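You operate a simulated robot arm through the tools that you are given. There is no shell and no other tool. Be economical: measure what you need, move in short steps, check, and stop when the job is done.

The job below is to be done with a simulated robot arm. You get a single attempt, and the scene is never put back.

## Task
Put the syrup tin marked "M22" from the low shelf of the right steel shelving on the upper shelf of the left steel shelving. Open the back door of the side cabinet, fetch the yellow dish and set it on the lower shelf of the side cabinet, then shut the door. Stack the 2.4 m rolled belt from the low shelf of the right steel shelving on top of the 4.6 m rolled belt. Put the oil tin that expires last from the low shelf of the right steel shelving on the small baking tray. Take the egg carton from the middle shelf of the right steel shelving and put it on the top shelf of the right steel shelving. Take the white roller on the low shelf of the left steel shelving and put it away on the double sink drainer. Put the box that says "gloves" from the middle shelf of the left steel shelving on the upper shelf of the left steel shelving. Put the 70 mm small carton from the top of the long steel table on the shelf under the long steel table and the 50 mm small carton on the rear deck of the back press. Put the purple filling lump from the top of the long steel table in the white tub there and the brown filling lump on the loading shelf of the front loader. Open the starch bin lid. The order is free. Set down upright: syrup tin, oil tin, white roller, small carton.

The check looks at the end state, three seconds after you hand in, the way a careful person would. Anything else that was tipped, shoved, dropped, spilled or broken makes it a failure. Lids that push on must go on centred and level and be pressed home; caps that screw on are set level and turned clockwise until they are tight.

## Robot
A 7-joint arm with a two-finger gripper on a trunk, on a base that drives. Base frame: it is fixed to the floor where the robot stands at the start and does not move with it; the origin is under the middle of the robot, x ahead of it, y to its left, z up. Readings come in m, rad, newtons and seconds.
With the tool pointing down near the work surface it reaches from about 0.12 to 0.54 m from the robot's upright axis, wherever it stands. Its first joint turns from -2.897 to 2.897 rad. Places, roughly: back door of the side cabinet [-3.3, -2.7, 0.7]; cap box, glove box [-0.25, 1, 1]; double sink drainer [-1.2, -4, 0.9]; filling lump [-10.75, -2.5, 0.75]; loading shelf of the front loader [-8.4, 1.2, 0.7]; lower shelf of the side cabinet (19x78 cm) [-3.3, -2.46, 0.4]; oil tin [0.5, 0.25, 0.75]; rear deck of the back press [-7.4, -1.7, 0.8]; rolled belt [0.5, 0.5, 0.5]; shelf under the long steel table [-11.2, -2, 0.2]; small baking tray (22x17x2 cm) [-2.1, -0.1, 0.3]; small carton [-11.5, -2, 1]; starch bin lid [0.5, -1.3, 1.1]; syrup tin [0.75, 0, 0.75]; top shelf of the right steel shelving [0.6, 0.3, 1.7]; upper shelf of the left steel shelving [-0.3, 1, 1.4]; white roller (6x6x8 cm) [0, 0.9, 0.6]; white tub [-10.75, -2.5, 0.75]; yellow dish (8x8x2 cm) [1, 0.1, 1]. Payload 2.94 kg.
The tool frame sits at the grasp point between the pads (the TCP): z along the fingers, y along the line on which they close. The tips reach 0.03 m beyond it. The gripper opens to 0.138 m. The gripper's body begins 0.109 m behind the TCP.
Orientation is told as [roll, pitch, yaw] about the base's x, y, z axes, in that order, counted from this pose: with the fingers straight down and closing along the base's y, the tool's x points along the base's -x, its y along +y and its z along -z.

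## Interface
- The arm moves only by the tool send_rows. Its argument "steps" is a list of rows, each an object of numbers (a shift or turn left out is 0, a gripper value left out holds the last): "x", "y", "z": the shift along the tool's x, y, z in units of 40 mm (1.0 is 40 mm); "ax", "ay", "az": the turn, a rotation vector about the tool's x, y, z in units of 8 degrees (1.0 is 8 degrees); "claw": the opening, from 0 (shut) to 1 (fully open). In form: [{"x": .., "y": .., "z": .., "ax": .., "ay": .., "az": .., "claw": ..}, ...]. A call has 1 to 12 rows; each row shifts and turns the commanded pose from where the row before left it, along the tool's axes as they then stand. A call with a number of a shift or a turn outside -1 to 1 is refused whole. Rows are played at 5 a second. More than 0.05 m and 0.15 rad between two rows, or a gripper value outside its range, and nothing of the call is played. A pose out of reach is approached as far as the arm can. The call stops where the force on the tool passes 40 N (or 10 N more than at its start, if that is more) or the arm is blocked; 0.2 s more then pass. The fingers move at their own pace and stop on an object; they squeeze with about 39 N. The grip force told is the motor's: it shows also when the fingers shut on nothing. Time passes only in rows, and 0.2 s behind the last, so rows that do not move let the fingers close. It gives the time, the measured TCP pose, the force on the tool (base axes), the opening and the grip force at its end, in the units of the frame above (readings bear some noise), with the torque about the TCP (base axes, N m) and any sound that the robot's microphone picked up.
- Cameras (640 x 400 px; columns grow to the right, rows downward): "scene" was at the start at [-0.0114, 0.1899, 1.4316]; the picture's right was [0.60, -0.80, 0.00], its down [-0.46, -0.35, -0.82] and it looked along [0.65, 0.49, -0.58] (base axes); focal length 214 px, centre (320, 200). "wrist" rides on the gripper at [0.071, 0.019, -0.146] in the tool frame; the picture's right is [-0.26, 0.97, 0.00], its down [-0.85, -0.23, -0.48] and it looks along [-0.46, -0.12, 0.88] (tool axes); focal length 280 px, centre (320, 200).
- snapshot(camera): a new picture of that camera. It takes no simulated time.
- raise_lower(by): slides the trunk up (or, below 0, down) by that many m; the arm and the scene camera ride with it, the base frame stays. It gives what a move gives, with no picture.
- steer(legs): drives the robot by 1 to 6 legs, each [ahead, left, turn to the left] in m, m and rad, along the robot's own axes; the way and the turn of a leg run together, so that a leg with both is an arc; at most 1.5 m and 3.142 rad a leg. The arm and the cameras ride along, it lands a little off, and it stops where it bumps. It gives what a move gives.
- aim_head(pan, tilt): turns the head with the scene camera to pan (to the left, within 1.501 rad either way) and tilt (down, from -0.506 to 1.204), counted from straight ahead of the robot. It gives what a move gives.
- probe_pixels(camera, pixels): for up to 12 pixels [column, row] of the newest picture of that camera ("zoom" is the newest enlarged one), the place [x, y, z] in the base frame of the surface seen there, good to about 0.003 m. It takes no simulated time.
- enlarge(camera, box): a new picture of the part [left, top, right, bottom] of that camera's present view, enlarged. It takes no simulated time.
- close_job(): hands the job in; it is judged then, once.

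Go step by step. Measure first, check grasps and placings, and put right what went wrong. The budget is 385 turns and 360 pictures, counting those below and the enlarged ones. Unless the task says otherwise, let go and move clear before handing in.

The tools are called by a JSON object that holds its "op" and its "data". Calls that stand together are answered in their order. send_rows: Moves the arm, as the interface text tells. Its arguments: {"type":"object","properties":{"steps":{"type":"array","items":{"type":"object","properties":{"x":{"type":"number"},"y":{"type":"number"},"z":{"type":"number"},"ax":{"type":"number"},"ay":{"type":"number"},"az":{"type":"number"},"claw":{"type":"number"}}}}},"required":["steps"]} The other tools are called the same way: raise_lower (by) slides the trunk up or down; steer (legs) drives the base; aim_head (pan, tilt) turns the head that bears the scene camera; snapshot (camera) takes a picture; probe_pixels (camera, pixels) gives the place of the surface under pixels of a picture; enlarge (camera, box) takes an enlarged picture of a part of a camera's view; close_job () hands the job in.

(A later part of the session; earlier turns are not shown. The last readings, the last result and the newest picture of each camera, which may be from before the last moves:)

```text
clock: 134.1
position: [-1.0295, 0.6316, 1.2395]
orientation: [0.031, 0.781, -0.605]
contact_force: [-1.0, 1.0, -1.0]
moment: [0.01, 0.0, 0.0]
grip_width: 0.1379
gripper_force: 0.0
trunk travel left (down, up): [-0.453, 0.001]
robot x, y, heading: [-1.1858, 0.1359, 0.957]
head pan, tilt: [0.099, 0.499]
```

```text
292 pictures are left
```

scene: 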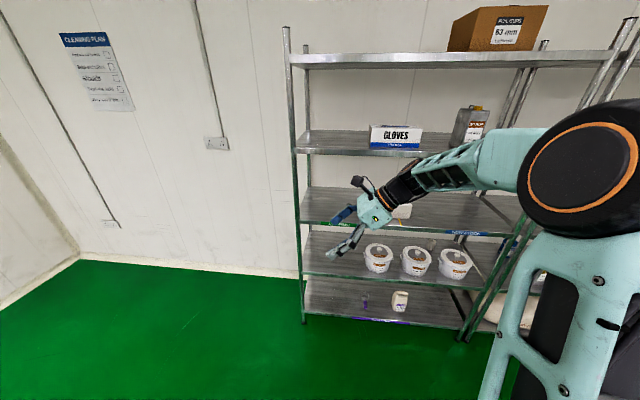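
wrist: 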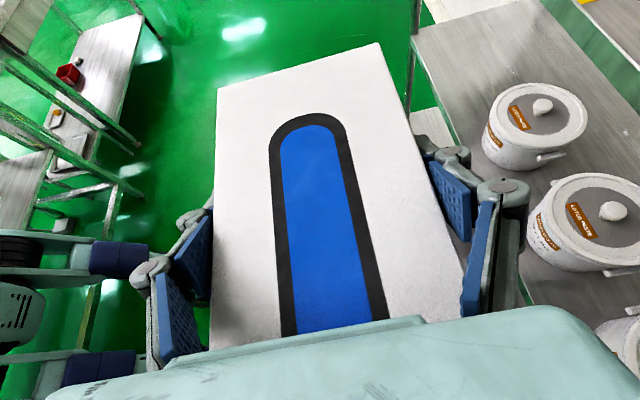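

{"op": "send_rows", "data": {"steps": [{"ay": -0.932}, {"ay": -0.932}, {"ay": -0.932}, {"ay": -0.932}, {"ay": -0.932}, {"ay": -0.932}, {"x": -0.95}, {"x": -0.95}, {"x": -0.95}, {"x": -0.95}, {"x": -0.95}]}}

{"op": "raise_lower", "data": {"by": -0.4}}

{"op": "raise_lower", "data": {"by": -0.05}}

{"op": "aim_head", "data": {"pan": -0.1, "tilt": 0.5}}

{"op": "snapshot", "data": {"camera": "scene"}}

```text
clock: 136.5
position: [-0.8735, 0.5201, 1.2375]
orientation: [0.021, 0.0, -0.626]
contact_force: [-0.7, 0.3, 0.4]
moment: [-0.01, 0.0, 0.0]
grip_width: 0.1379
gripper_force: 0.1
trunk travel left (down, up): [-0.453, 0.001]
robot x, y, heading: [-1.1907, 0.1326, 0.96]
head pan, tilt: [0.099, 0.499]
```

```text
clock: 140.3
position: [-0.8747, 0.5212, 0.8378]
orientation: [0.022, 0.001, -0.624]
contact_force: [0.1, 0.4, 0.0]
moment: [0.03, -0.01, 0.01]
grip_width: 0.1381
gripper_force: 0.1
trunk travel left (down, up): [-0.053, 0.401]
robot x, y, heading: [-1.1868, 0.1362, 0.958]
head pan, tilt: [0.099, 0.499]
```

```text
clock: 141.2
position: [-0.874, 0.5214, 0.7875]
orientation: [0.022, 0.0, -0.626]
contact_force: [0.3, 1.0, -0.9]
moment: [-0.01, -0.01, -0.01]
grip_width: 0.138
gripper_force: 0.0
trunk travel left (down, up): [-0.003, 0.451]
robot x, y, heading: [-1.1887, 0.1358, 0.958]
head pan, tilt: [0.099, 0.499]
```

```text
clock: 141.9
position: [-0.8748, 0.5221, 0.7876]
orientation: [0.021, -0.001, -0.624]
contact_force: [-0.6, -0.4, 0.0]
moment: [0.04, 0.01, 0.01]
grip_width: 0.138
gripper_force: 0.0
trunk travel left (down, up): [-0.003, 0.451]
robot x, y, heading: [-1.1847, 0.1344, 0.958]
head pan, tilt: [-0.099, 0.499]
```

```text
291 pictures are left
```

scene: 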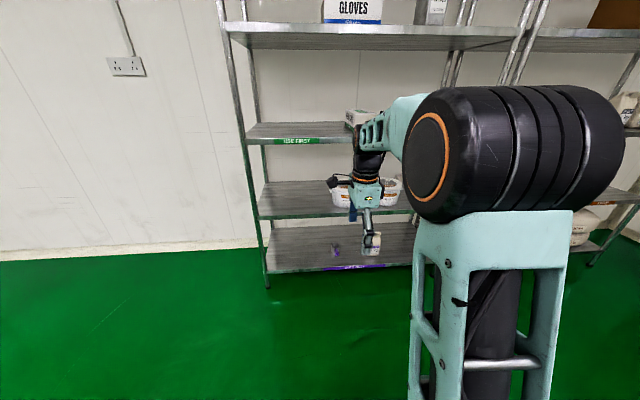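

{"op": "send_rows", "data": {"steps": [{"z": 0.75, "y": 0.65}, {"z": 0.75, "y": 0.65}, {"z": 0.75, "y": 0.65}, {"z": 0.75, "y": 0.65}, {"z": 0.75, "y": 0.65}, {"z": 0.75, "y": 0.65}, {"y": 0.5}, {"y": 0.5}]}}

{"op": "snapshot", "data": {"camera": "scene"}}

```text
clock: 143.8
position: [-0.7565, 0.6839, 0.6111]
orientation: [0.022, 0.0, -0.626]
contact_force: [-0.5, -0.1, 0.2]
moment: [0.01, 0.0, -0.02]
grip_width: 0.1381
gripper_force: 0.0
trunk travel left (down, up): [-0.003, 0.451]
robot x, y, heading: [-1.1895, 0.131, 0.961]
head pan, tilt: [-0.099, 0.499]
```

```text
290 pictures are left
```

scene: 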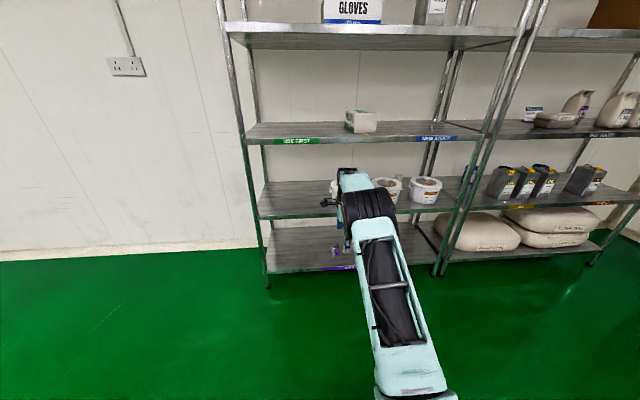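

{"op": "probe_pixels", "data": {"camera": "scene", "pixels": [[352, 172], [365, 200], [378, 230], [390, 300], [350, 195]]}}

{"op": "enlarge", "data": {"camera": "scene", "box": [300, 160, 460, 280]}}

```text
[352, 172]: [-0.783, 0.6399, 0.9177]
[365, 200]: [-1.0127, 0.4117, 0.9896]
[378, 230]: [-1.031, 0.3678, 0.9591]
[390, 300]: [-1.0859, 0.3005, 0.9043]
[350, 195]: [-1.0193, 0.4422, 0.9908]
```

```text
3.33 times, centred on (380, 220) of scene
```

zoom: 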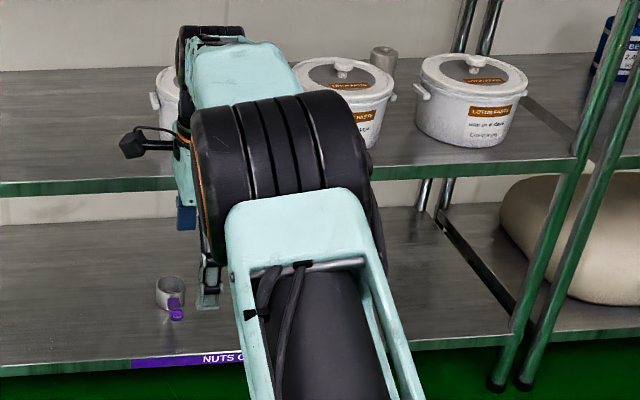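

Wrist top is 0.31 above the TCP so a vertical tool won't fit under the lip (0.919). I'll test with 40° tilt and full extension in free space.

{"op": "send_rows", "data": {"steps": [{"ay": 1}, {"ay": 1}, {"ay": 1}, {"ay": 1}, {"ay": 1}, {"y": 0.5}, {"y": 0.5}, {"y": 0.5}, {"y": 0.5}]}}

{"op": "snapshot", "data": {"camera": "scene"}}

{"op": "enlarge", "data": {"camera": "scene", "box": [300, 160, 460, 280]}}

```text
clock: 145.8
position: [-0.7468, 0.6997, 0.6115]
orientation: [0.026, 0.699, -0.609]
contact_force: [0.4, -0.8, 0.0]
moment: [0.01, -0.02, -0.01]
grip_width: 0.1382
gripper_force: 0.0
out of reach, approached as far as the arm can: row 7, 8, 9
trunk travel left (down, up): [-0.003, 0.451]
robot x, y, heading: [-1.1848, 0.1314, 0.958]
head pan, tilt: [-0.099, 0.499]
```

```text
288 pictures are left
```

scene: 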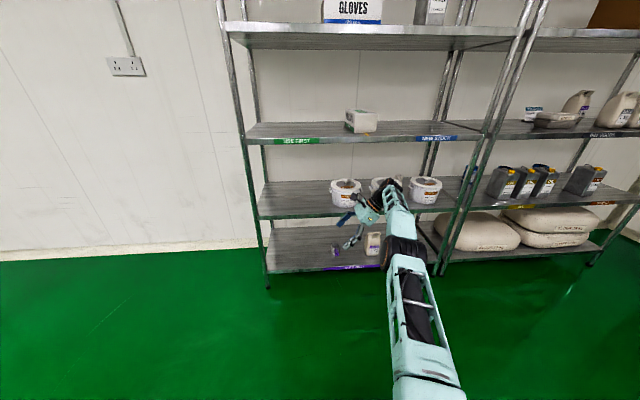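

```text
3.33 times, centred on (380, 220) of scene
```

zoom: 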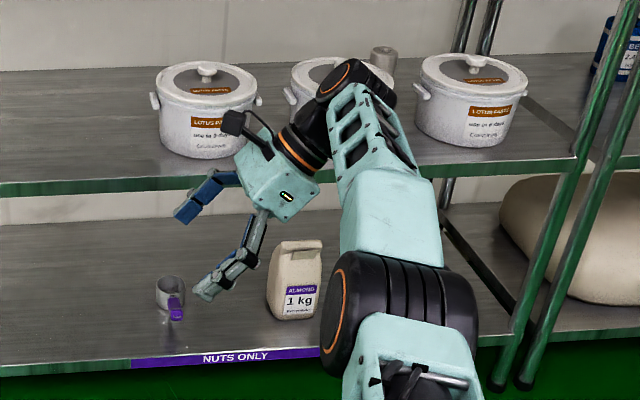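

{"op": "probe_pixels", "data": {"camera": "zoom", "pixels": [[350, 70], [380, 75], [370, 120], [390, 200], [390, 260], [420, 265], [150, 98], [262, 100], [205, 65], [180, 75], [475, 60], [415, 88]]}}

```text
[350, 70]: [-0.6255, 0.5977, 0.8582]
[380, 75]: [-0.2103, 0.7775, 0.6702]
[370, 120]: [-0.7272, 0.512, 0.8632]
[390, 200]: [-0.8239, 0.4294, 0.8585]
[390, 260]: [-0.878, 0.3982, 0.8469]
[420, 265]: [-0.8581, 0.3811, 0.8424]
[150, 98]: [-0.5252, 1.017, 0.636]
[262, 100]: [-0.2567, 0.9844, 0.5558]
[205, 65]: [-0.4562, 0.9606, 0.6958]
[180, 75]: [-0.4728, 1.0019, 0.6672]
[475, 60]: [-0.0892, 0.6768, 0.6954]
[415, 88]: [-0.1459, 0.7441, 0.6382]
```

Fully extended, the forearm top is ≈0.86 < lip 0.919 and tub knobs are at 0.70. I'll locate the roller accurately, then shift left to enter beside tub 1.

{"op": "probe_pixels", "data": {"camera": "zoom", "pixels": [[383, 50], [375, 52], [391, 52], [390, 68], [383, 47], [340, 62], [340, 72]]}}

{"op": "steer", "data": {"legs": [[0, 0.15, 0]]}}

```text
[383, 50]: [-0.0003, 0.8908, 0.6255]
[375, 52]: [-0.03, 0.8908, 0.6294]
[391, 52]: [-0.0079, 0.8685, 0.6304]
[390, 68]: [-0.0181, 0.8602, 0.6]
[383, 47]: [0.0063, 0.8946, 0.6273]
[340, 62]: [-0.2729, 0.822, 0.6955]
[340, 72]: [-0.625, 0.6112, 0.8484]
```

```text
clock: 147.7
position: [-0.8681, 0.7847, 0.6116]
orientation: [0.025, 0.698, -0.609]
contact_force: [-0.8, -0.9, -0.6]
moment: [-0.01, 0.02, 0.0]
grip_width: 0.1382
gripper_force: 0.0
trunk travel left (down, up): [-0.003, 0.451]
robot x, y, heading: [-1.3134, 0.2169, 0.96]
head pan, tilt: [-0.099, 0.499]
```

{"op": "steer", "data": {"legs": [[0.4, 0, 0]]}}

{"op": "aim_head", "data": {"pan": -0.1, "tilt": 0.65}}

{"op": "snapshot", "data": {"camera": "scene"}}

{"op": "snapshot", "data": {"camera": "wrist"}}

```text
clock: 150.2
position: [-0.6327, 1.1048, 0.6137]
orientation: [0.027, 0.697, -0.617]
contact_force: [0.7, 0.2, -0.1]
moment: [-0.02, 0.03, 0.04]
grip_width: 0.1382
gripper_force: 0.0
trunk travel left (down, up): [-0.003, 0.451]
robot x, y, heading: [-1.0829, 0.5464, 0.951]
head pan, tilt: [-0.099, 0.499]
```

```text
clock: 150.9
position: [-0.632, 1.1065, 0.6122]
orientation: [0.027, 0.698, -0.618]
contact_force: [-0.3, -0.1, -0.2]
moment: [0.01, -0.05, -0.02]
grip_width: 0.1379
gripper_force: 0.1
trunk travel left (down, up): [-0.003, 0.451]
robot x, y, heading: [-1.0801, 0.5454, 0.948]
head pan, tilt: [-0.099, 0.649]
```

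```text
286 pictures are left
```

scene: 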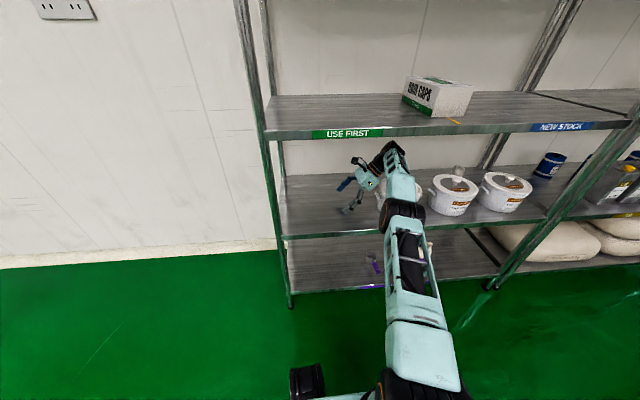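

```text
285 pictures are left
```

wrist: 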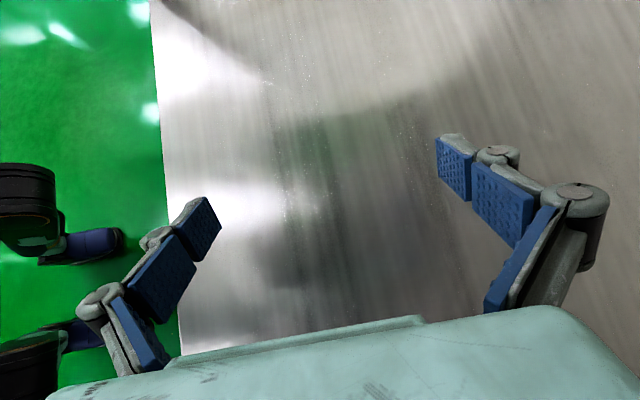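

{"op": "enlarge", "data": {"camera": "scene", "box": [330, 120, 470, 230]}}

{"op": "probe_pixels", "data": {"camera": "zoom", "pixels": [[270, 110], [310, 180], [250, 330], [380, 270], [220, 160], [330, 300]]}}

```text
3.64 times, centred on (400, 175) of scene
```

zoom: 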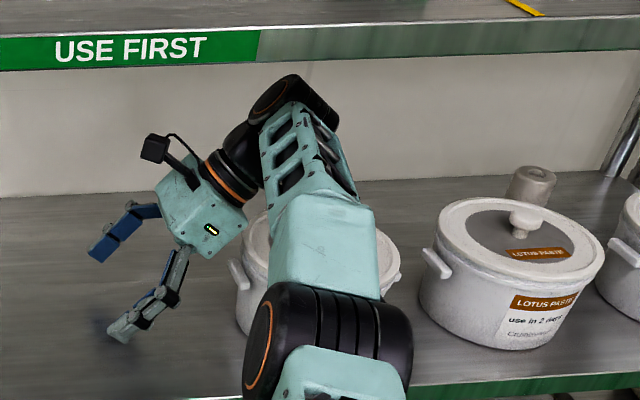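

```text
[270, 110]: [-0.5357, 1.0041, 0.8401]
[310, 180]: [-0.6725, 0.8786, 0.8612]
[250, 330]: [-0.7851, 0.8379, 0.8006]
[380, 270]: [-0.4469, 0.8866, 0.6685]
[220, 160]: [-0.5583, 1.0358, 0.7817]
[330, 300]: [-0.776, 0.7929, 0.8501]
```

{"op": "raise_lower", "data": {"by": 0.012}}

{"op": "steer", "data": {"legs": [[0.18, 0, 0.004]]}}

{"op": "snapshot", "data": {"camera": "scene"}}

{"op": "enlarge", "data": {"camera": "scene", "box": [340, 90, 520, 240]}}

```text
clock: 151.5
position: [-0.6318, 1.1062, 0.6237]
orientation: [0.027, 0.698, -0.618]
contact_force: [-1.0, 0.2, -0.9]
moment: [-0.04, 0.01, 0.01]
grip_width: 0.1381
gripper_force: 0.0
trunk travel left (down, up): [-0.015, 0.439]
robot x, y, heading: [-1.0789, 0.5481, 0.951]
head pan, tilt: [-0.099, 0.649]
```

```text
clock: 153.0
position: [-0.5294, 1.2531, 0.624]
orientation: [0.027, 0.698, -0.616]
contact_force: [-0.2, -0.2, -0.4]
moment: [0.01, 0.02, -0.03]
grip_width: 0.1379
gripper_force: 0.1
trunk travel left (down, up): [-0.015, 0.439]
robot x, y, heading: [-0.974, 0.6886, 0.95]
head pan, tilt: [-0.099, 0.649]
```

```text
283 pictures are left
```

scene: 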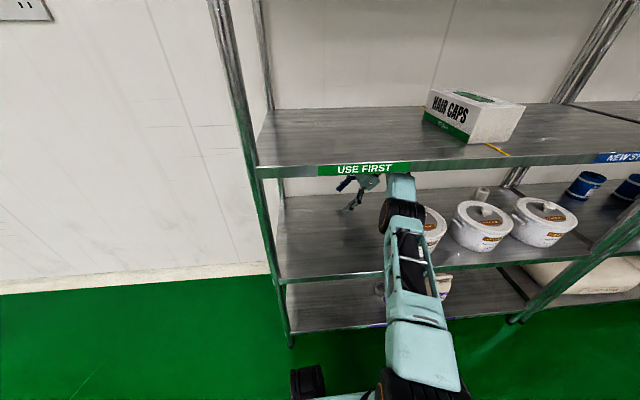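

```text
2.67 times, centred on (430, 165) of scene
```

zoom: 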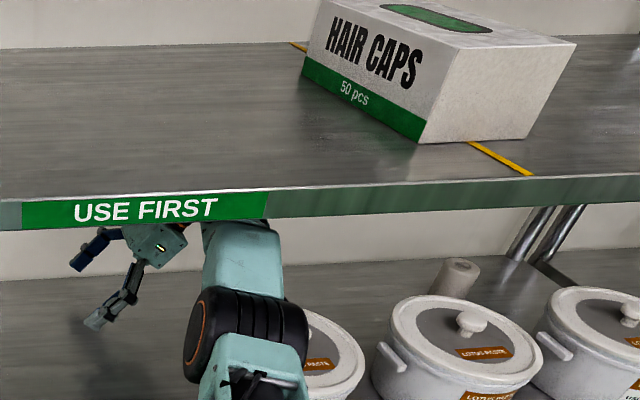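

{"op": "probe_pixels", "data": {"camera": "zoom", "pixels": [[245, 295], [302, 335], [195, 350], [240, 240], [270, 275], [225, 370], [390, 365], [300, 320], [355, 370]]}}

{"op": "snapshot", "data": {"camera": "wrist"}}

```text
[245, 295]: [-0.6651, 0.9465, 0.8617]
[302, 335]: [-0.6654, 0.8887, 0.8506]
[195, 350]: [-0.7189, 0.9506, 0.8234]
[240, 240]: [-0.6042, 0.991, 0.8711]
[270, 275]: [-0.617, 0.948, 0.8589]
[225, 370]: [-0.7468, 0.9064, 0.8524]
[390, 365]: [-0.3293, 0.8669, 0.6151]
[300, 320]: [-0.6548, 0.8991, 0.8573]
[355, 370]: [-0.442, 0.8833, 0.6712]
```

```text
281 pictures are left
```

wrist: 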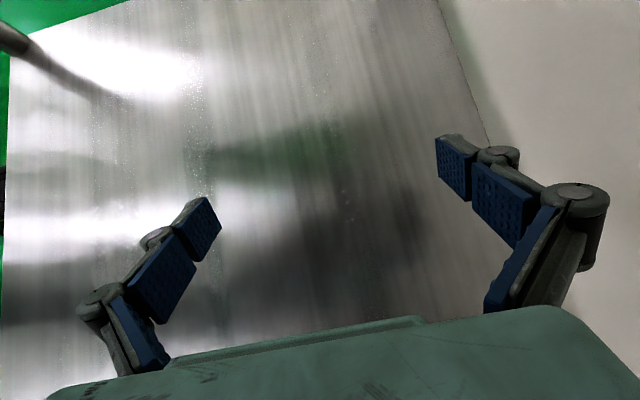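

Clearances OK (elbow bottom ≈0.70 vs rims 0.67). Slide right 0.4 behind the tubs, then look.

{"op": "steer", "data": {"legs": [[0, -0.42, 0]]}}

{"op": "snapshot", "data": {"camera": "scene"}}

{"op": "snapshot", "data": {"camera": "wrist"}}

```text
clock: 157.1
position: [-0.1977, 1.0173, 0.6246]
orientation: [0.027, 0.698, -0.613]
contact_force: [-0.4, -0.1, 0.2]
moment: [-0.01, 0.03, 0.0]
grip_width: 0.1379
gripper_force: 0.1
trunk travel left (down, up): [-0.015, 0.439]
robot x, y, heading: [-0.6431, 0.4501, 0.952]
head pan, tilt: [-0.099, 0.649]
```

```text
280 pictures are left
```

scene: 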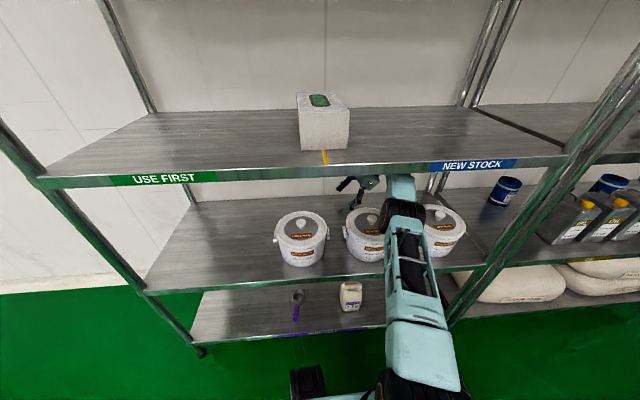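

```text
279 pictures are left
```

wrist: 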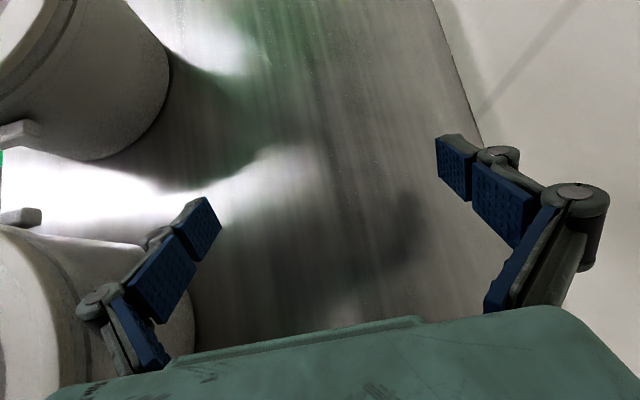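

{"op": "steer", "data": {"legs": [[0, -0.15, 0]]}}

{"op": "snapshot", "data": {"camera": "wrist"}}

{"op": "enlarge", "data": {"camera": "scene", "box": [300, 110, 500, 280]}}

```text
clock: 159.1
position: [-0.0748, 0.9313, 0.6239]
orientation: [0.028, 0.696, -0.612]
contact_force: [0.1, 0.3, 0.4]
moment: [-0.02, 0.0, -0.01]
grip_width: 0.138
gripper_force: 0.1
trunk travel left (down, up): [-0.015, 0.439]
robot x, y, heading: [-0.5155, 0.3669, 0.956]
head pan, tilt: [-0.099, 0.649]
```

```text
278 pictures are left
```

wrist: 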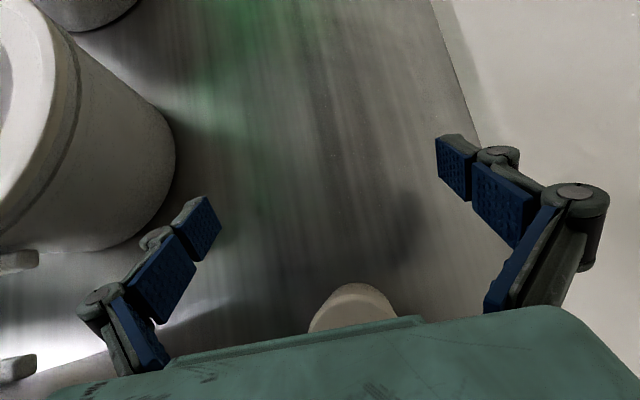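

```text
2.35 times, centred on (400, 195) of scene
```

zoom: 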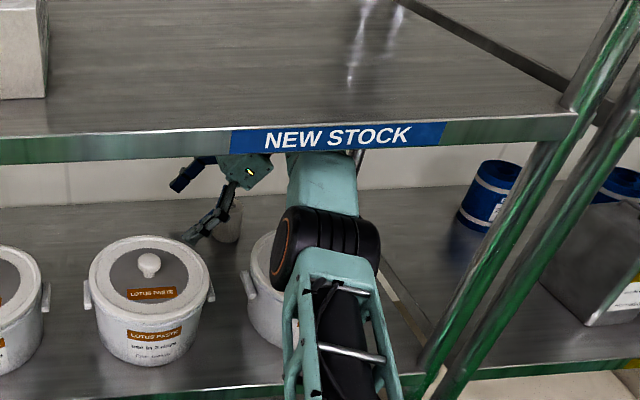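

Roller enters between the fingers, centred. 80 mm more to the right.

{"op": "steer", "data": {"legs": [[0, -0.08, 0]]}}

{"op": "snapshot", "data": {"camera": "wrist"}}

```text
clock: 160.5
position: [-0.0102, 0.8835, 0.6244]
orientation: [0.027, 0.697, -0.611]
contact_force: [-0.1, -0.3, 0.4]
moment: [0.0, 0.01, 0.01]
grip_width: 0.1379
gripper_force: 0.1
trunk travel left (down, up): [-0.015, 0.439]
robot x, y, heading: [-0.4513, 0.3211, 0.954]
head pan, tilt: [-0.099, 0.649]
```

```text
276 pictures are left
```

wrist: 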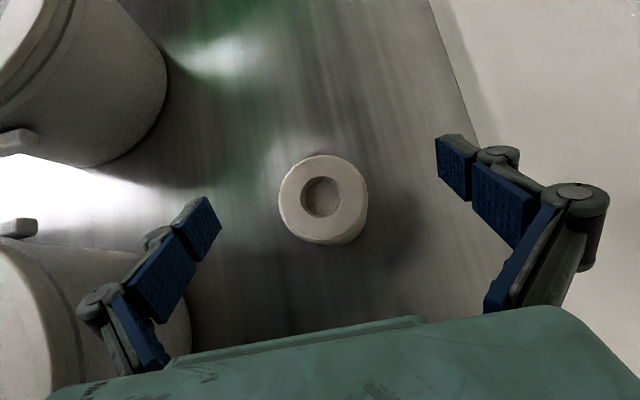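

Roller is right at the grasp point (323,200). Lower 12 mm and grip.

{"op": "raise_lower", "data": {"by": -0.012}}

{"op": "send_rows", "data": {"steps": [{"claw": 0.3}, {"claw": 0}, {"claw": 0}, {"claw": 0}, {"claw": 0}, {"claw": 0}]}}

{"op": "snapshot", "data": {"camera": "wrist"}}

```text
clock: 161.1
position: [-0.0089, 0.8845, 0.6127]
orientation: [0.029, 0.698, -0.611]
contact_force: [0.1, 0.3, -0.4]
moment: [0.0, 0.03, 0.02]
grip_width: 0.1381
gripper_force: 0.0
trunk travel left (down, up): [-0.003, 0.451]
robot x, y, heading: [-0.4532, 0.3244, 0.96]
head pan, tilt: [-0.099, 0.649]
```

```text
clock: 162.5
position: [-0.0111, 0.8846, 0.6116]
orientation: [0.028, 0.698, -0.609]
contact_force: [0.5, -0.3, 1.1]
moment: [-0.08, 0.04, -0.02]
grip_width: 0.0499
gripper_force: 38.8
trunk travel left (down, up): [-0.003, 0.451]
robot x, y, heading: [-0.4505, 0.3215, 0.955]
head pan, tilt: [-0.099, 0.649]
```

```text
275 pictures are left
```

wrist: 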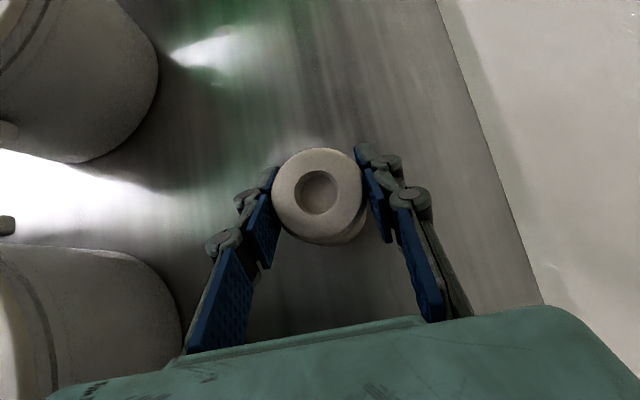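

Gripped. Lift 18 mm, slide back left 0.64, then out.

{"op": "raise_lower", "data": {"by": 0.018}}

{"op": "snapshot", "data": {"camera": "wrist"}}

{"op": "steer", "data": {"legs": [[0, 0.64, 0]]}}

```text
clock: 163.1
position: [-0.0097, 0.8844, 0.6299]
orientation: [0.027, 0.697, -0.611]
contact_force: [-0.5, -0.2, -1.0]
moment: [0.01, 0.07, -0.01]
grip_width: 0.0495
gripper_force: 39.4
trunk travel left (down, up): [-0.021, 0.433]
robot x, y, heading: [-0.4514, 0.3249, 0.962]
head pan, tilt: [-0.099, 0.649]
```

```text
274 pictures are left
```

wrist: 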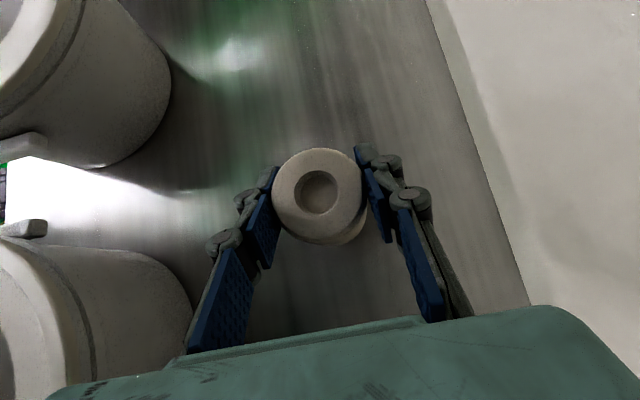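

```text
clock: 169.2
position: [-0.5218, 1.2495, 0.6296]
orientation: [0.028, 0.697, -0.618]
contact_force: [-0.3, -0.2, -2.2]
moment: [0.02, 0.0, 0.01]
grip_width: 0.0496
gripper_force: 38.7
trunk travel left (down, up): [-0.021, 0.433]
robot x, y, heading: [-0.9705, 0.6922, 0.948]
head pan, tilt: [-0.099, 0.649]
```

{"op": "steer", "data": {"legs": [[-0.6, 0, 0]]}}

{"op": "snapshot", "data": {"camera": "scene"}}

{"op": "snapshot", "data": {"camera": "wrist"}}

```text
clock: 172.5
position: [-0.8672, 0.7675, 0.6296]
orientation: [0.027, 0.697, -0.622]
contact_force: [0.5, 0.4, -0.9]
moment: [-0.01, 0.04, -0.03]
grip_width: 0.0494
gripper_force: 38.7
trunk travel left (down, up): [-0.021, 0.433]
robot x, y, heading: [-1.3179, 0.2109, 0.943]
head pan, tilt: [-0.099, 0.649]
```

```text
273 pictures are left
```

scene: 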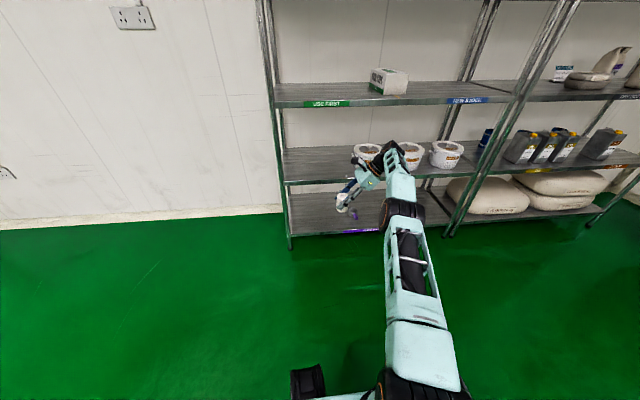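

```text
272 pictures are left
```

wrist: 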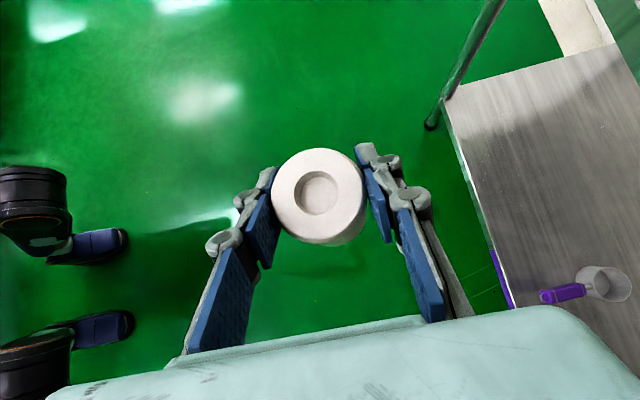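

Roller is out. Raise the trunk, retract the arm, and drive right along the aisle, then survey toward the sink.

{"op": "raise_lower", "data": {"by": 0.35}}

{"op": "send_rows", "data": {"steps": [{"y": -0.95}, {"y": -0.95}, {"y": -0.95}, {"y": -0.95}, {"y": -0.95}]}}

{"op": "steer", "data": {"legs": [[0.1, 0, 0.01], [0, -1.3, 0]]}}

{"op": "aim_head", "data": {"pan": -1.5, "tilt": 0.4}}

{"op": "snapshot", "data": {"camera": "scene"}}

```text
clock: 175.9
position: [-0.8676, 0.7668, 0.9805]
orientation: [0.026, 0.699, -0.622]
contact_force: [0.1, 0.0, -1.8]
moment: [-0.02, 0.04, -0.01]
grip_width: 0.0497
gripper_force: 38.6
trunk travel left (down, up): [-0.371, 0.083]
robot x, y, heading: [-1.3185, 0.2087, 0.943]
head pan, tilt: [-0.099, 0.649]
```

```text
clock: 177.2
position: [-0.9806, 0.6155, 0.975]
orientation: [0.032, 0.699, -0.624]
contact_force: [-0.1, 0.3, -2.4]
moment: [0.0, 0.03, 0.0]
grip_width: 0.0496
gripper_force: 39.0
trunk travel left (down, up): [-0.371, 0.083]
robot x, y, heading: [-1.3171, 0.2116, 0.944]
head pan, tilt: [-0.099, 0.649]
```

```text
clock: 189.6
position: [0.1456, -0.0697, 0.9747]
orientation: [0.029, 0.699, -0.625]
contact_force: [-0.4, 0.7, -1.4]
moment: [0.01, -0.01, -0.02]
grip_width: 0.0494
gripper_force: 39.1
trunk travel left (down, up): [-0.371, 0.083]
robot x, y, heading: [-0.1916, -0.4772, 0.943]
head pan, tilt: [-0.099, 0.649]
```

```text
clock: 191.2
position: [0.1455, -0.0685, 0.9756]
orientation: [0.028, 0.697, -0.626]
contact_force: [-0.1, 0.0, -1.9]
moment: [0.0, 0.06, 0.02]
grip_width: 0.0498
gripper_force: 39.2
trunk travel left (down, up): [-0.371, 0.083]
robot x, y, heading: [-0.1927, -0.4781, 0.945]
head pan, tilt: [-1.499, 0.4]
```

```text
271 pictures are left
```

scene: 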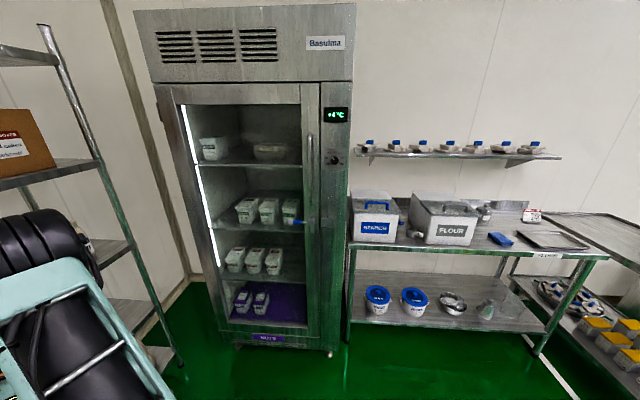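

I see the starch bin (375,215). Turn to face along the aisle (right) and look toward the sink.

{"op": "steer", "data": {"legs": [[0, 0, -1.57]]}}

{"op": "aim_head", "data": {"pan": -0.9, "tilt": 0.4}}

{"op": "snapshot", "data": {"camera": "scene"}}

{"op": "aim_head", "data": {"pan": -1.5, "tilt": 0.6}}

{"op": "snapshot", "data": {"camera": "scene"}}

```text
clock: 195.4
position: [0.2132, -0.8168, 0.975]
orientation: [0.026, 0.699, -2.196]
contact_force: [-0.1, 0.4, -1.0]
moment: [0.0, 0.04, -0.01]
grip_width: 0.0496
gripper_force: 39.0
trunk travel left (down, up): [-0.371, 0.083]
robot x, y, heading: [-0.1954, -0.477, -0.631]
head pan, tilt: [-1.499, 0.4]
```

```text
clock: 196.4
position: [0.2136, -0.8149, 0.9762]
orientation: [0.027, 0.699, -2.197]
contact_force: [0.8, 1.0, -1.8]
moment: [0.02, 0.0, -0.01]
grip_width: 0.0496
gripper_force: 39.1
trunk travel left (down, up): [-0.371, 0.083]
robot x, y, heading: [-0.1925, -0.4735, -0.631]
head pan, tilt: [-0.901, 0.4]
```

```text
270 pictures are left
```

scene: 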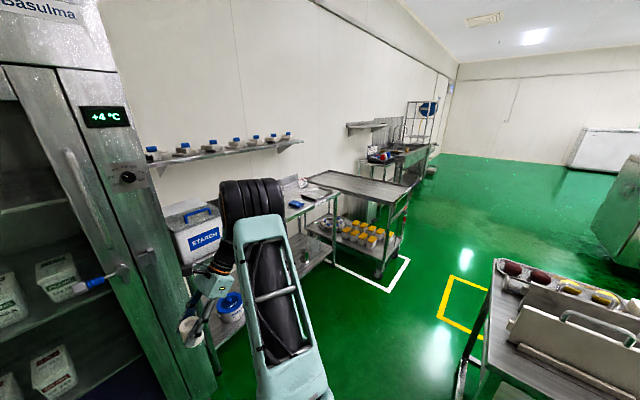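

```text
clock: 197.4
position: [0.2147, -0.8154, 0.9759]
orientation: [0.026, 0.698, -2.198]
contact_force: [-0.9, 0.1, -2.0]
moment: [0.05, 0.01, 0.01]
grip_width: 0.0493
gripper_force: 39.1
trunk travel left (down, up): [-0.371, 0.083]
robot x, y, heading: [-0.1909, -0.4758, -0.63]
head pan, tilt: [-1.499, 0.6]
```

```text
269 pictures are left
```

scene: 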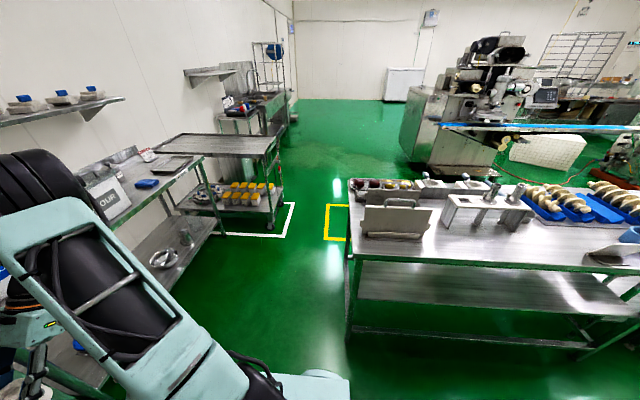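

{"op": "probe_pixels", "data": {"camera": "scene", "pixels": [[310, 280], [310, 180], [350, 180], [348, 335], [205, 155], [280, 140], [270, 225], [300, 140], [255, 105], [240, 110], [420, 150], [270, 100]]}}

{"op": "enlarge", "data": {"camera": "scene", "box": [180, 30, 340, 160]}}

```text
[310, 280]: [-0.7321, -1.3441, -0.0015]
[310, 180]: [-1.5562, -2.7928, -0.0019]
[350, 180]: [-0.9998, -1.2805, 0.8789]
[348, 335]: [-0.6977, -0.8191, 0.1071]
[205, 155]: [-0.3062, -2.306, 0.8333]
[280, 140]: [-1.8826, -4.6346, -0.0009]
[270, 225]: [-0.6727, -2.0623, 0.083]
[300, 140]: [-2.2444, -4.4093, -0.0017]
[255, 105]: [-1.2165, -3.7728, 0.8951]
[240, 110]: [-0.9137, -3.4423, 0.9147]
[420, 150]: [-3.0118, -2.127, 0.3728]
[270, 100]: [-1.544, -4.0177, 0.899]
```

```text
3.08 times, centred on (260, 95) of scene
```

zoom: 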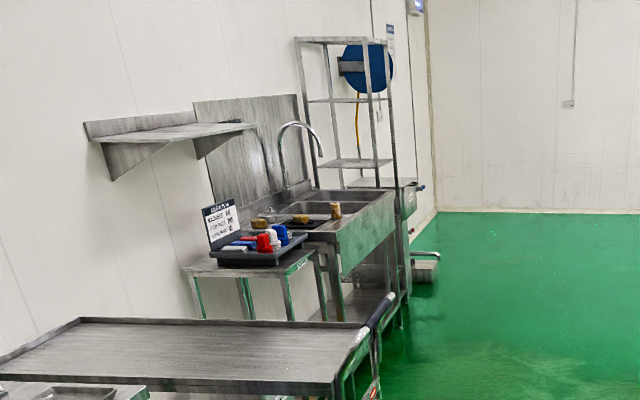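

Aisle runs between the table end (u≈−0.08) and the cart (u≈0.6). Go forward 0.18, turn to face along it, and drive 1.3 m.

{"op": "steer", "data": {"legs": [[0.17, 0, 0], [0, 0, -1.565]]}}

{"op": "aim_head", "data": {"pan": 0.15, "tilt": 0.5}}

{"op": "snapshot", "data": {"camera": "scene"}}

```text
clock: 202.7
position: [-0.3999, -0.9801, 0.9753]
orientation: [0.026, 0.697, 2.516]
contact_force: [0.1, -0.9, -1.4]
moment: [-0.01, -0.01, 0.01]
grip_width: 0.0494
gripper_force: 39.3
trunk travel left (down, up): [-0.371, 0.083]
robot x, y, heading: [-0.058, -0.5745, -2.202]
head pan, tilt: [-1.499, 0.6]
```

```text
clock: 204.3
position: [-0.398, -0.9805, 0.9746]
orientation: [0.026, 0.699, 2.515]
contact_force: [0.3, -0.9, -1.1]
moment: [-0.02, -0.01, 0.04]
grip_width: 0.0494
gripper_force: 38.9
trunk travel left (down, up): [-0.371, 0.083]
robot x, y, heading: [-0.057, -0.5727, -2.199]
head pan, tilt: [0.15, 0.499]
```

```text
267 pictures are left
```

scene: 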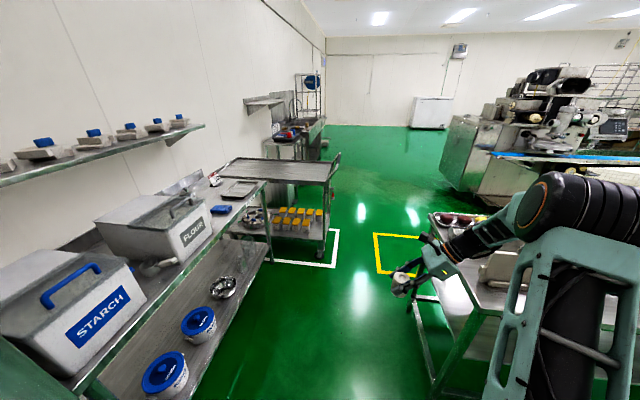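

{"op": "raise_lower", "data": {"by": 0.08}}

{"op": "steer", "data": {"legs": [[0, 0.1, 0], [1.4, 0, 0]]}}

{"op": "snapshot", "data": {"camera": "scene"}}

```text
clock: 205.5
position: [-0.3978, -0.9809, 1.0553]
orientation: [0.026, 0.699, 2.516]
contact_force: [0.7, -0.4, -2.4]
moment: [0.02, 0.0, -0.05]
grip_width: 0.0494
gripper_force: 39.0
trunk travel left (down, up): [-0.451, 0.003]
robot x, y, heading: [-0.0575, -0.5715, -2.201]
head pan, tilt: [0.15, 0.499]
```

```text
clock: 213.1
position: [-1.0932, -2.16, 1.0562]
orientation: [0.029, 0.695, 2.546]
contact_force: [-0.4, 1.0, -1.4]
moment: [-0.02, 0.0, -0.01]
grip_width: 0.0495
gripper_force: 39.0
trunk travel left (down, up): [-0.451, 0.003]
robot x, y, heading: [-0.7655, -1.7402, -2.168]
head pan, tilt: [0.15, 0.499]
stopped in leg 2: the robot was blocked; the commanded pose is now the measured one
```

```text
266 pictures are left
```

scene: 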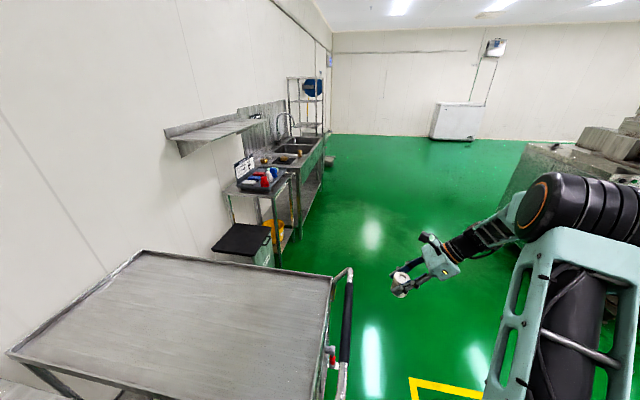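

The base touched the cart. I'll step right away from it and check it.

{"op": "steer", "data": {"legs": [[0, -0.15, 0]]}}

{"op": "aim_head", "data": {"pan": 0.8, "tilt": 0.9}}

{"op": "snapshot", "data": {"camera": "scene"}}

```text
clock: 215.0
position: [-1.218, -2.0755, 1.0556]
orientation: [0.029, 0.699, 2.545]
contact_force: [-0.9, -0.5, -1.2]
moment: [-0.03, 0.01, 0.01]
grip_width: 0.0493
gripper_force: 39.3
trunk travel left (down, up): [-0.451, 0.003]
robot x, y, heading: [-0.8852, -1.6592, -2.171]
head pan, tilt: [0.15, 0.499]
```

```text
clock: 216.1
position: [-1.2173, -2.0756, 1.0563]
orientation: [0.028, 0.696, 2.545]
contact_force: [0.2, -0.6, -1.6]
moment: [-0.02, 0.02, -0.05]
grip_width: 0.0497
gripper_force: 39.4
trunk travel left (down, up): [-0.451, 0.003]
robot x, y, heading: [-0.8899, -1.6568, -2.175]
head pan, tilt: [0.799, 0.901]
```

```text
265 pictures are left
```

scene: 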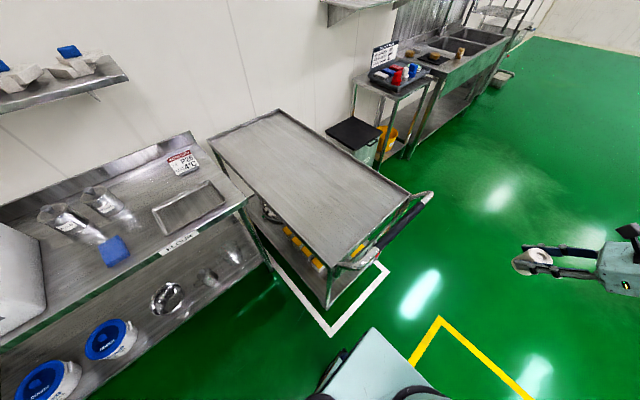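

{"op": "enlarge", "data": {"camera": "scene", "box": [220, 160, 440, 350]}}

{"op": "probe_pixels", "data": {"camera": "zoom", "pixels": [[322, 400], [325, 385], [318, 345], [480, 305], [340, 355], [560, 100]]}}

```text
2.11 times, centred on (330, 255) of scene
```

zoom: 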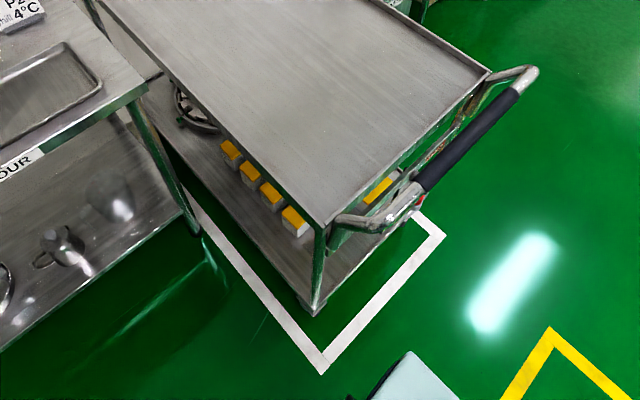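

```text
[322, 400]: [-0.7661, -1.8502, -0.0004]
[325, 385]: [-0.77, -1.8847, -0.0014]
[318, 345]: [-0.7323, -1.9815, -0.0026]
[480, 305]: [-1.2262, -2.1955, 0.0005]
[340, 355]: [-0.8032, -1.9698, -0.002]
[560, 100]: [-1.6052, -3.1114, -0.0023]
```

{"op": "probe_pixels", "data": {"camera": "zoom", "pixels": [[316, 300], [316, 308], [322, 370], [440, 235], [190, 195]]}}

{"op": "snapshot", "data": {"camera": "scene"}}

```text
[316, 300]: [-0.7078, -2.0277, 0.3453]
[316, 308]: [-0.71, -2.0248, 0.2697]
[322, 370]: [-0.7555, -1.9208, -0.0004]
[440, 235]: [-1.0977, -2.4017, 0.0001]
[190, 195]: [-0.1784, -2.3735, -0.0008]
```

```text
263 pictures are left
```

scene: 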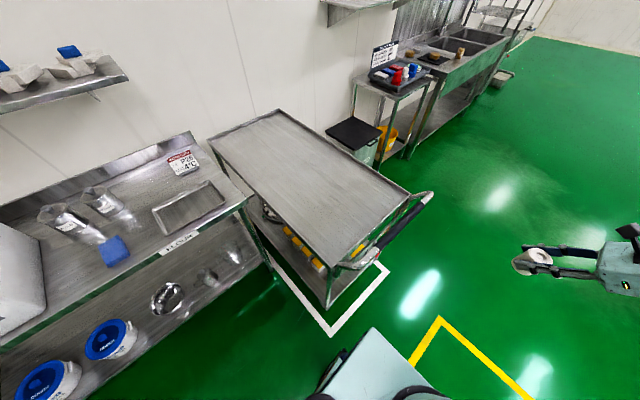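

Cart sits square inside its marking, apparently not displaced. Drive on past it to the sink.

{"op": "steer", "data": {"legs": [[0, 0, -0.015], [1.4, 0, 0]]}}

{"op": "aim_head", "data": {"pan": 0.9, "tilt": 0.5}}

{"op": "snapshot", "data": {"camera": "scene"}}

```text
clock: 223.3
position: [-2.028, -3.2066, 1.0555]
orientation: [0.028, 0.699, 2.531]
contact_force: [-0.6, -0.3, -1.7]
moment: [-0.01, -0.02, 0.02]
grip_width: 0.0499
gripper_force: 39.3
trunk travel left (down, up): [-0.451, 0.003]
robot x, y, heading: [-1.6955, -2.7945, -2.188]
head pan, tilt: [0.799, 0.901]
```

```text
clock: 224.2
position: [-2.0269, -3.2057, 1.0558]
orientation: [0.029, 0.698, 2.529]
contact_force: [-0.3, -0.3, -1.2]
moment: [0.01, 0.0, 0.0]
grip_width: 0.0495
gripper_force: 39.3
trunk travel left (down, up): [-0.451, 0.003]
robot x, y, heading: [-1.6927, -2.7935, -2.187]
head pan, tilt: [0.901, 0.499]
```

```text
262 pictures are left
```

scene: 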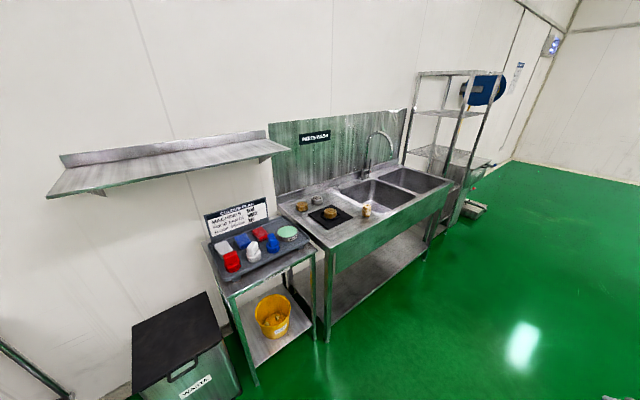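

{"op": "enlarge", "data": {"camera": "scene", "box": [260, 130, 420, 270]}}

{"op": "probe_pixels", "data": {"camera": "zoom", "pixels": [[90, 260], [120, 310], [190, 255], [245, 280], [310, 255], [330, 200], [180, 200], [285, 310], [380, 260], [150, 190], [225, 190], [130, 360]]}}

```text
2.86 times, centred on (340, 200) of scene
```

zoom: 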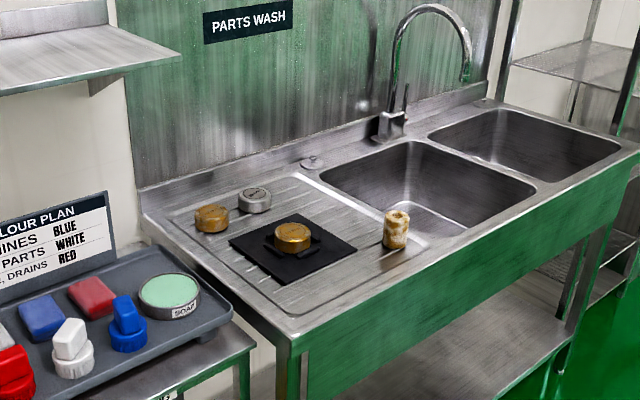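

```text
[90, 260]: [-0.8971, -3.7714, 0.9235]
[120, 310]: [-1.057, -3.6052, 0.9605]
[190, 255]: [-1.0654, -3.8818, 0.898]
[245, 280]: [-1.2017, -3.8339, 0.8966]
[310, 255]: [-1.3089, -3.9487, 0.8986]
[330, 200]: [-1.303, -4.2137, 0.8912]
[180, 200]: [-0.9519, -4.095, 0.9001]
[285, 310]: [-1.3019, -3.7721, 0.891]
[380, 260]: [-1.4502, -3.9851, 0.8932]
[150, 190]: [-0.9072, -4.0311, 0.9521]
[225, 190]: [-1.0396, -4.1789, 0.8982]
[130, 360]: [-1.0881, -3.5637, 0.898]
```

{"op": "probe_pixels", "data": {"camera": "zoom", "pixels": [[233, 246], [297, 216], [352, 250], [285, 283], [388, 245], [405, 243], [215, 228], [262, 212], [290, 322], [160, 215], [330, 225], [430, 250]]}}

```text
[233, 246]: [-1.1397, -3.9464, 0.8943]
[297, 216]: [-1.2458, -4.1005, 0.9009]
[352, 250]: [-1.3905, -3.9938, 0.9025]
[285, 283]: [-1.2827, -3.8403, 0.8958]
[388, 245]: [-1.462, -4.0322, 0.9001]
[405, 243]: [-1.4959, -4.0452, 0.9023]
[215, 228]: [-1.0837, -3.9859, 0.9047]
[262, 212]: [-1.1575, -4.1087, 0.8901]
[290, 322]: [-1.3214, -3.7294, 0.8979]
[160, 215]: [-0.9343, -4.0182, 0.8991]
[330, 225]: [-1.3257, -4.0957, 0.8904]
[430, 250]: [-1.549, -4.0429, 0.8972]
```

{"op": "probe_pixels", "data": {"camera": "zoom", "pixels": [[466, 75], [400, 30], [392, 125], [430, 8], [310, 162], [320, 178], [345, 205], [560, 215], [330, 345]]}}

```text
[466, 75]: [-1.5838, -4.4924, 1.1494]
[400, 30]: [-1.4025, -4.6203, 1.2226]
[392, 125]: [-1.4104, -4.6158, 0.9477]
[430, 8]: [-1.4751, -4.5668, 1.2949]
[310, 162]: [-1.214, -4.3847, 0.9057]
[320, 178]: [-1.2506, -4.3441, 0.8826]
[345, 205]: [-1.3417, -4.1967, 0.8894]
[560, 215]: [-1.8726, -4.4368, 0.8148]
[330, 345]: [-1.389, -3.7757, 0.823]
```

Free spot on the drainer right of the mat: u≈1.30, v≈−4.125, z≈0.893. Drive there and turn to face the sink.

{"op": "steer", "data": {"legs": [[0.835, 0, 0], [0, 0, 1.568], [0.3, 0, 0]]}}

{"op": "aim_head", "data": {"pan": 0.2, "tilt": 0.6}}

{"op": "snapshot", "data": {"camera": "scene"}}

```text
clock: 234.1
position: [-1.5382, -4.0075, 1.0559]
orientation: [0.028, 0.696, -2.211]
contact_force: [0.1, 0.3, -1.2]
moment: [0.02, 0.01, 0.02]
grip_width: 0.0493
gripper_force: 39.0
trunk travel left (down, up): [-0.451, 0.003]
robot x, y, heading: [-1.9426, -3.6639, -0.636]
head pan, tilt: [0.901, 0.499]
```

```text
clock: 235.1
position: [-1.5384, -4.0077, 1.0549]
orientation: [0.028, 0.697, -2.211]
contact_force: [-0.7, 0.6, -2.0]
moment: [0.0, 0.0, 0.01]
grip_width: 0.0493
gripper_force: 39.1
trunk travel left (down, up): [-0.451, 0.003]
robot x, y, heading: [-1.9392, -3.6631, -0.646]
head pan, tilt: [0.201, 0.6]
```

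```text
260 pictures are left
```

scene: 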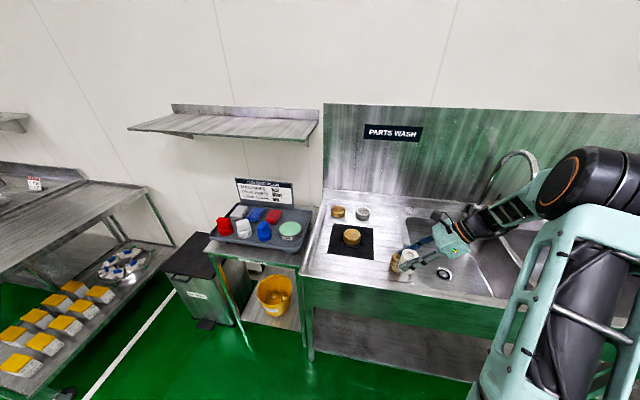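

Path passes over the dirty roller, so I'll raise 25 mm first, then go forward.

{"op": "send_rows", "data": {"steps": [{"x": 0.5, "z": -0.6}]}}

{"op": "steer", "data": {"legs": [[0.225, 0.02, 0.02]]}}

{"op": "enlarge", "data": {"camera": "scene", "box": [290, 170, 490, 320]}}

```text
clock: 235.5
position: [-1.538, -4.0061, 1.088]
orientation: [0.027, 0.7, -2.209]
contact_force: [-0.2, 0.3, -1.2]
moment: [0.04, 0.02, 0.01]
grip_width: 0.0496
gripper_force: 38.8
trunk travel left (down, up): [-0.451, 0.003]
robot x, y, heading: [-1.9385, -3.6632, -0.642]
head pan, tilt: [0.201, 0.6]
```

```text
clock: 237.2
position: [-1.3414, -4.1163, 1.0877]
orientation: [0.028, 0.699, -2.194]
contact_force: [1.0, -0.9, -2.5]
moment: [0.02, 0.0, -0.02]
grip_width: 0.0495
gripper_force: 39.5
trunk travel left (down, up): [-0.451, 0.003]
robot x, y, heading: [-1.7501, -3.7788, -0.62]
head pan, tilt: [0.201, 0.6]
```

```text
2.67 times, centred on (390, 245) of scene
```

zoom: 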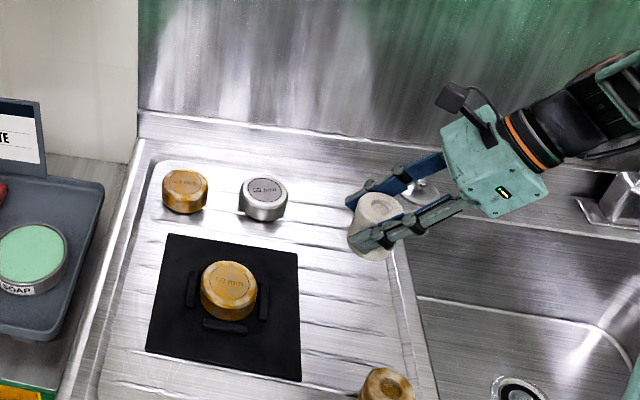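

Over the spot (u 1.296, v −4.129). Lower.

{"op": "raise_lower", "data": {"by": -0.125}}

{"op": "send_rows", "data": {"steps": [{"x": -0.08, "z": 0.096}, {"x": -0.05, "z": 0.06}, {"x": -0.04, "z": 0.048}]}}

{"op": "enlarge", "data": {"camera": "scene", "box": [310, 150, 470, 270]}}

```text
clock: 238.8
position: [-1.3423, -4.1155, 0.9633]
orientation: [0.029, 0.698, -2.192]
contact_force: [-0.4, 0.2, -0.8]
moment: [0.0, -0.03, 0.01]
grip_width: 0.0495
gripper_force: 39.0
trunk travel left (down, up): [-0.326, 0.128]
robot x, y, heading: [-1.7504, -3.7742, -0.628]
head pan, tilt: [0.201, 0.6]
```

```text
clock: 239.6
position: [-1.3416, -4.1157, 0.9525]
orientation: [0.03, 0.698, -2.191]
contact_force: [0.8, -0.4, -1.3]
moment: [0.02, -0.01, 0.01]
grip_width: 0.0494
gripper_force: 39.4
trunk travel left (down, up): [-0.326, 0.128]
robot x, y, heading: [-1.7534, -3.7805, -0.625]
head pan, tilt: [0.201, 0.6]
```

```text
3.33 times, centred on (390, 210) of scene
```

zoom: 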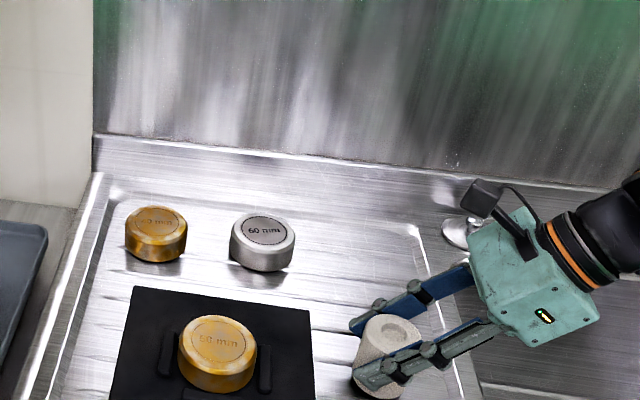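

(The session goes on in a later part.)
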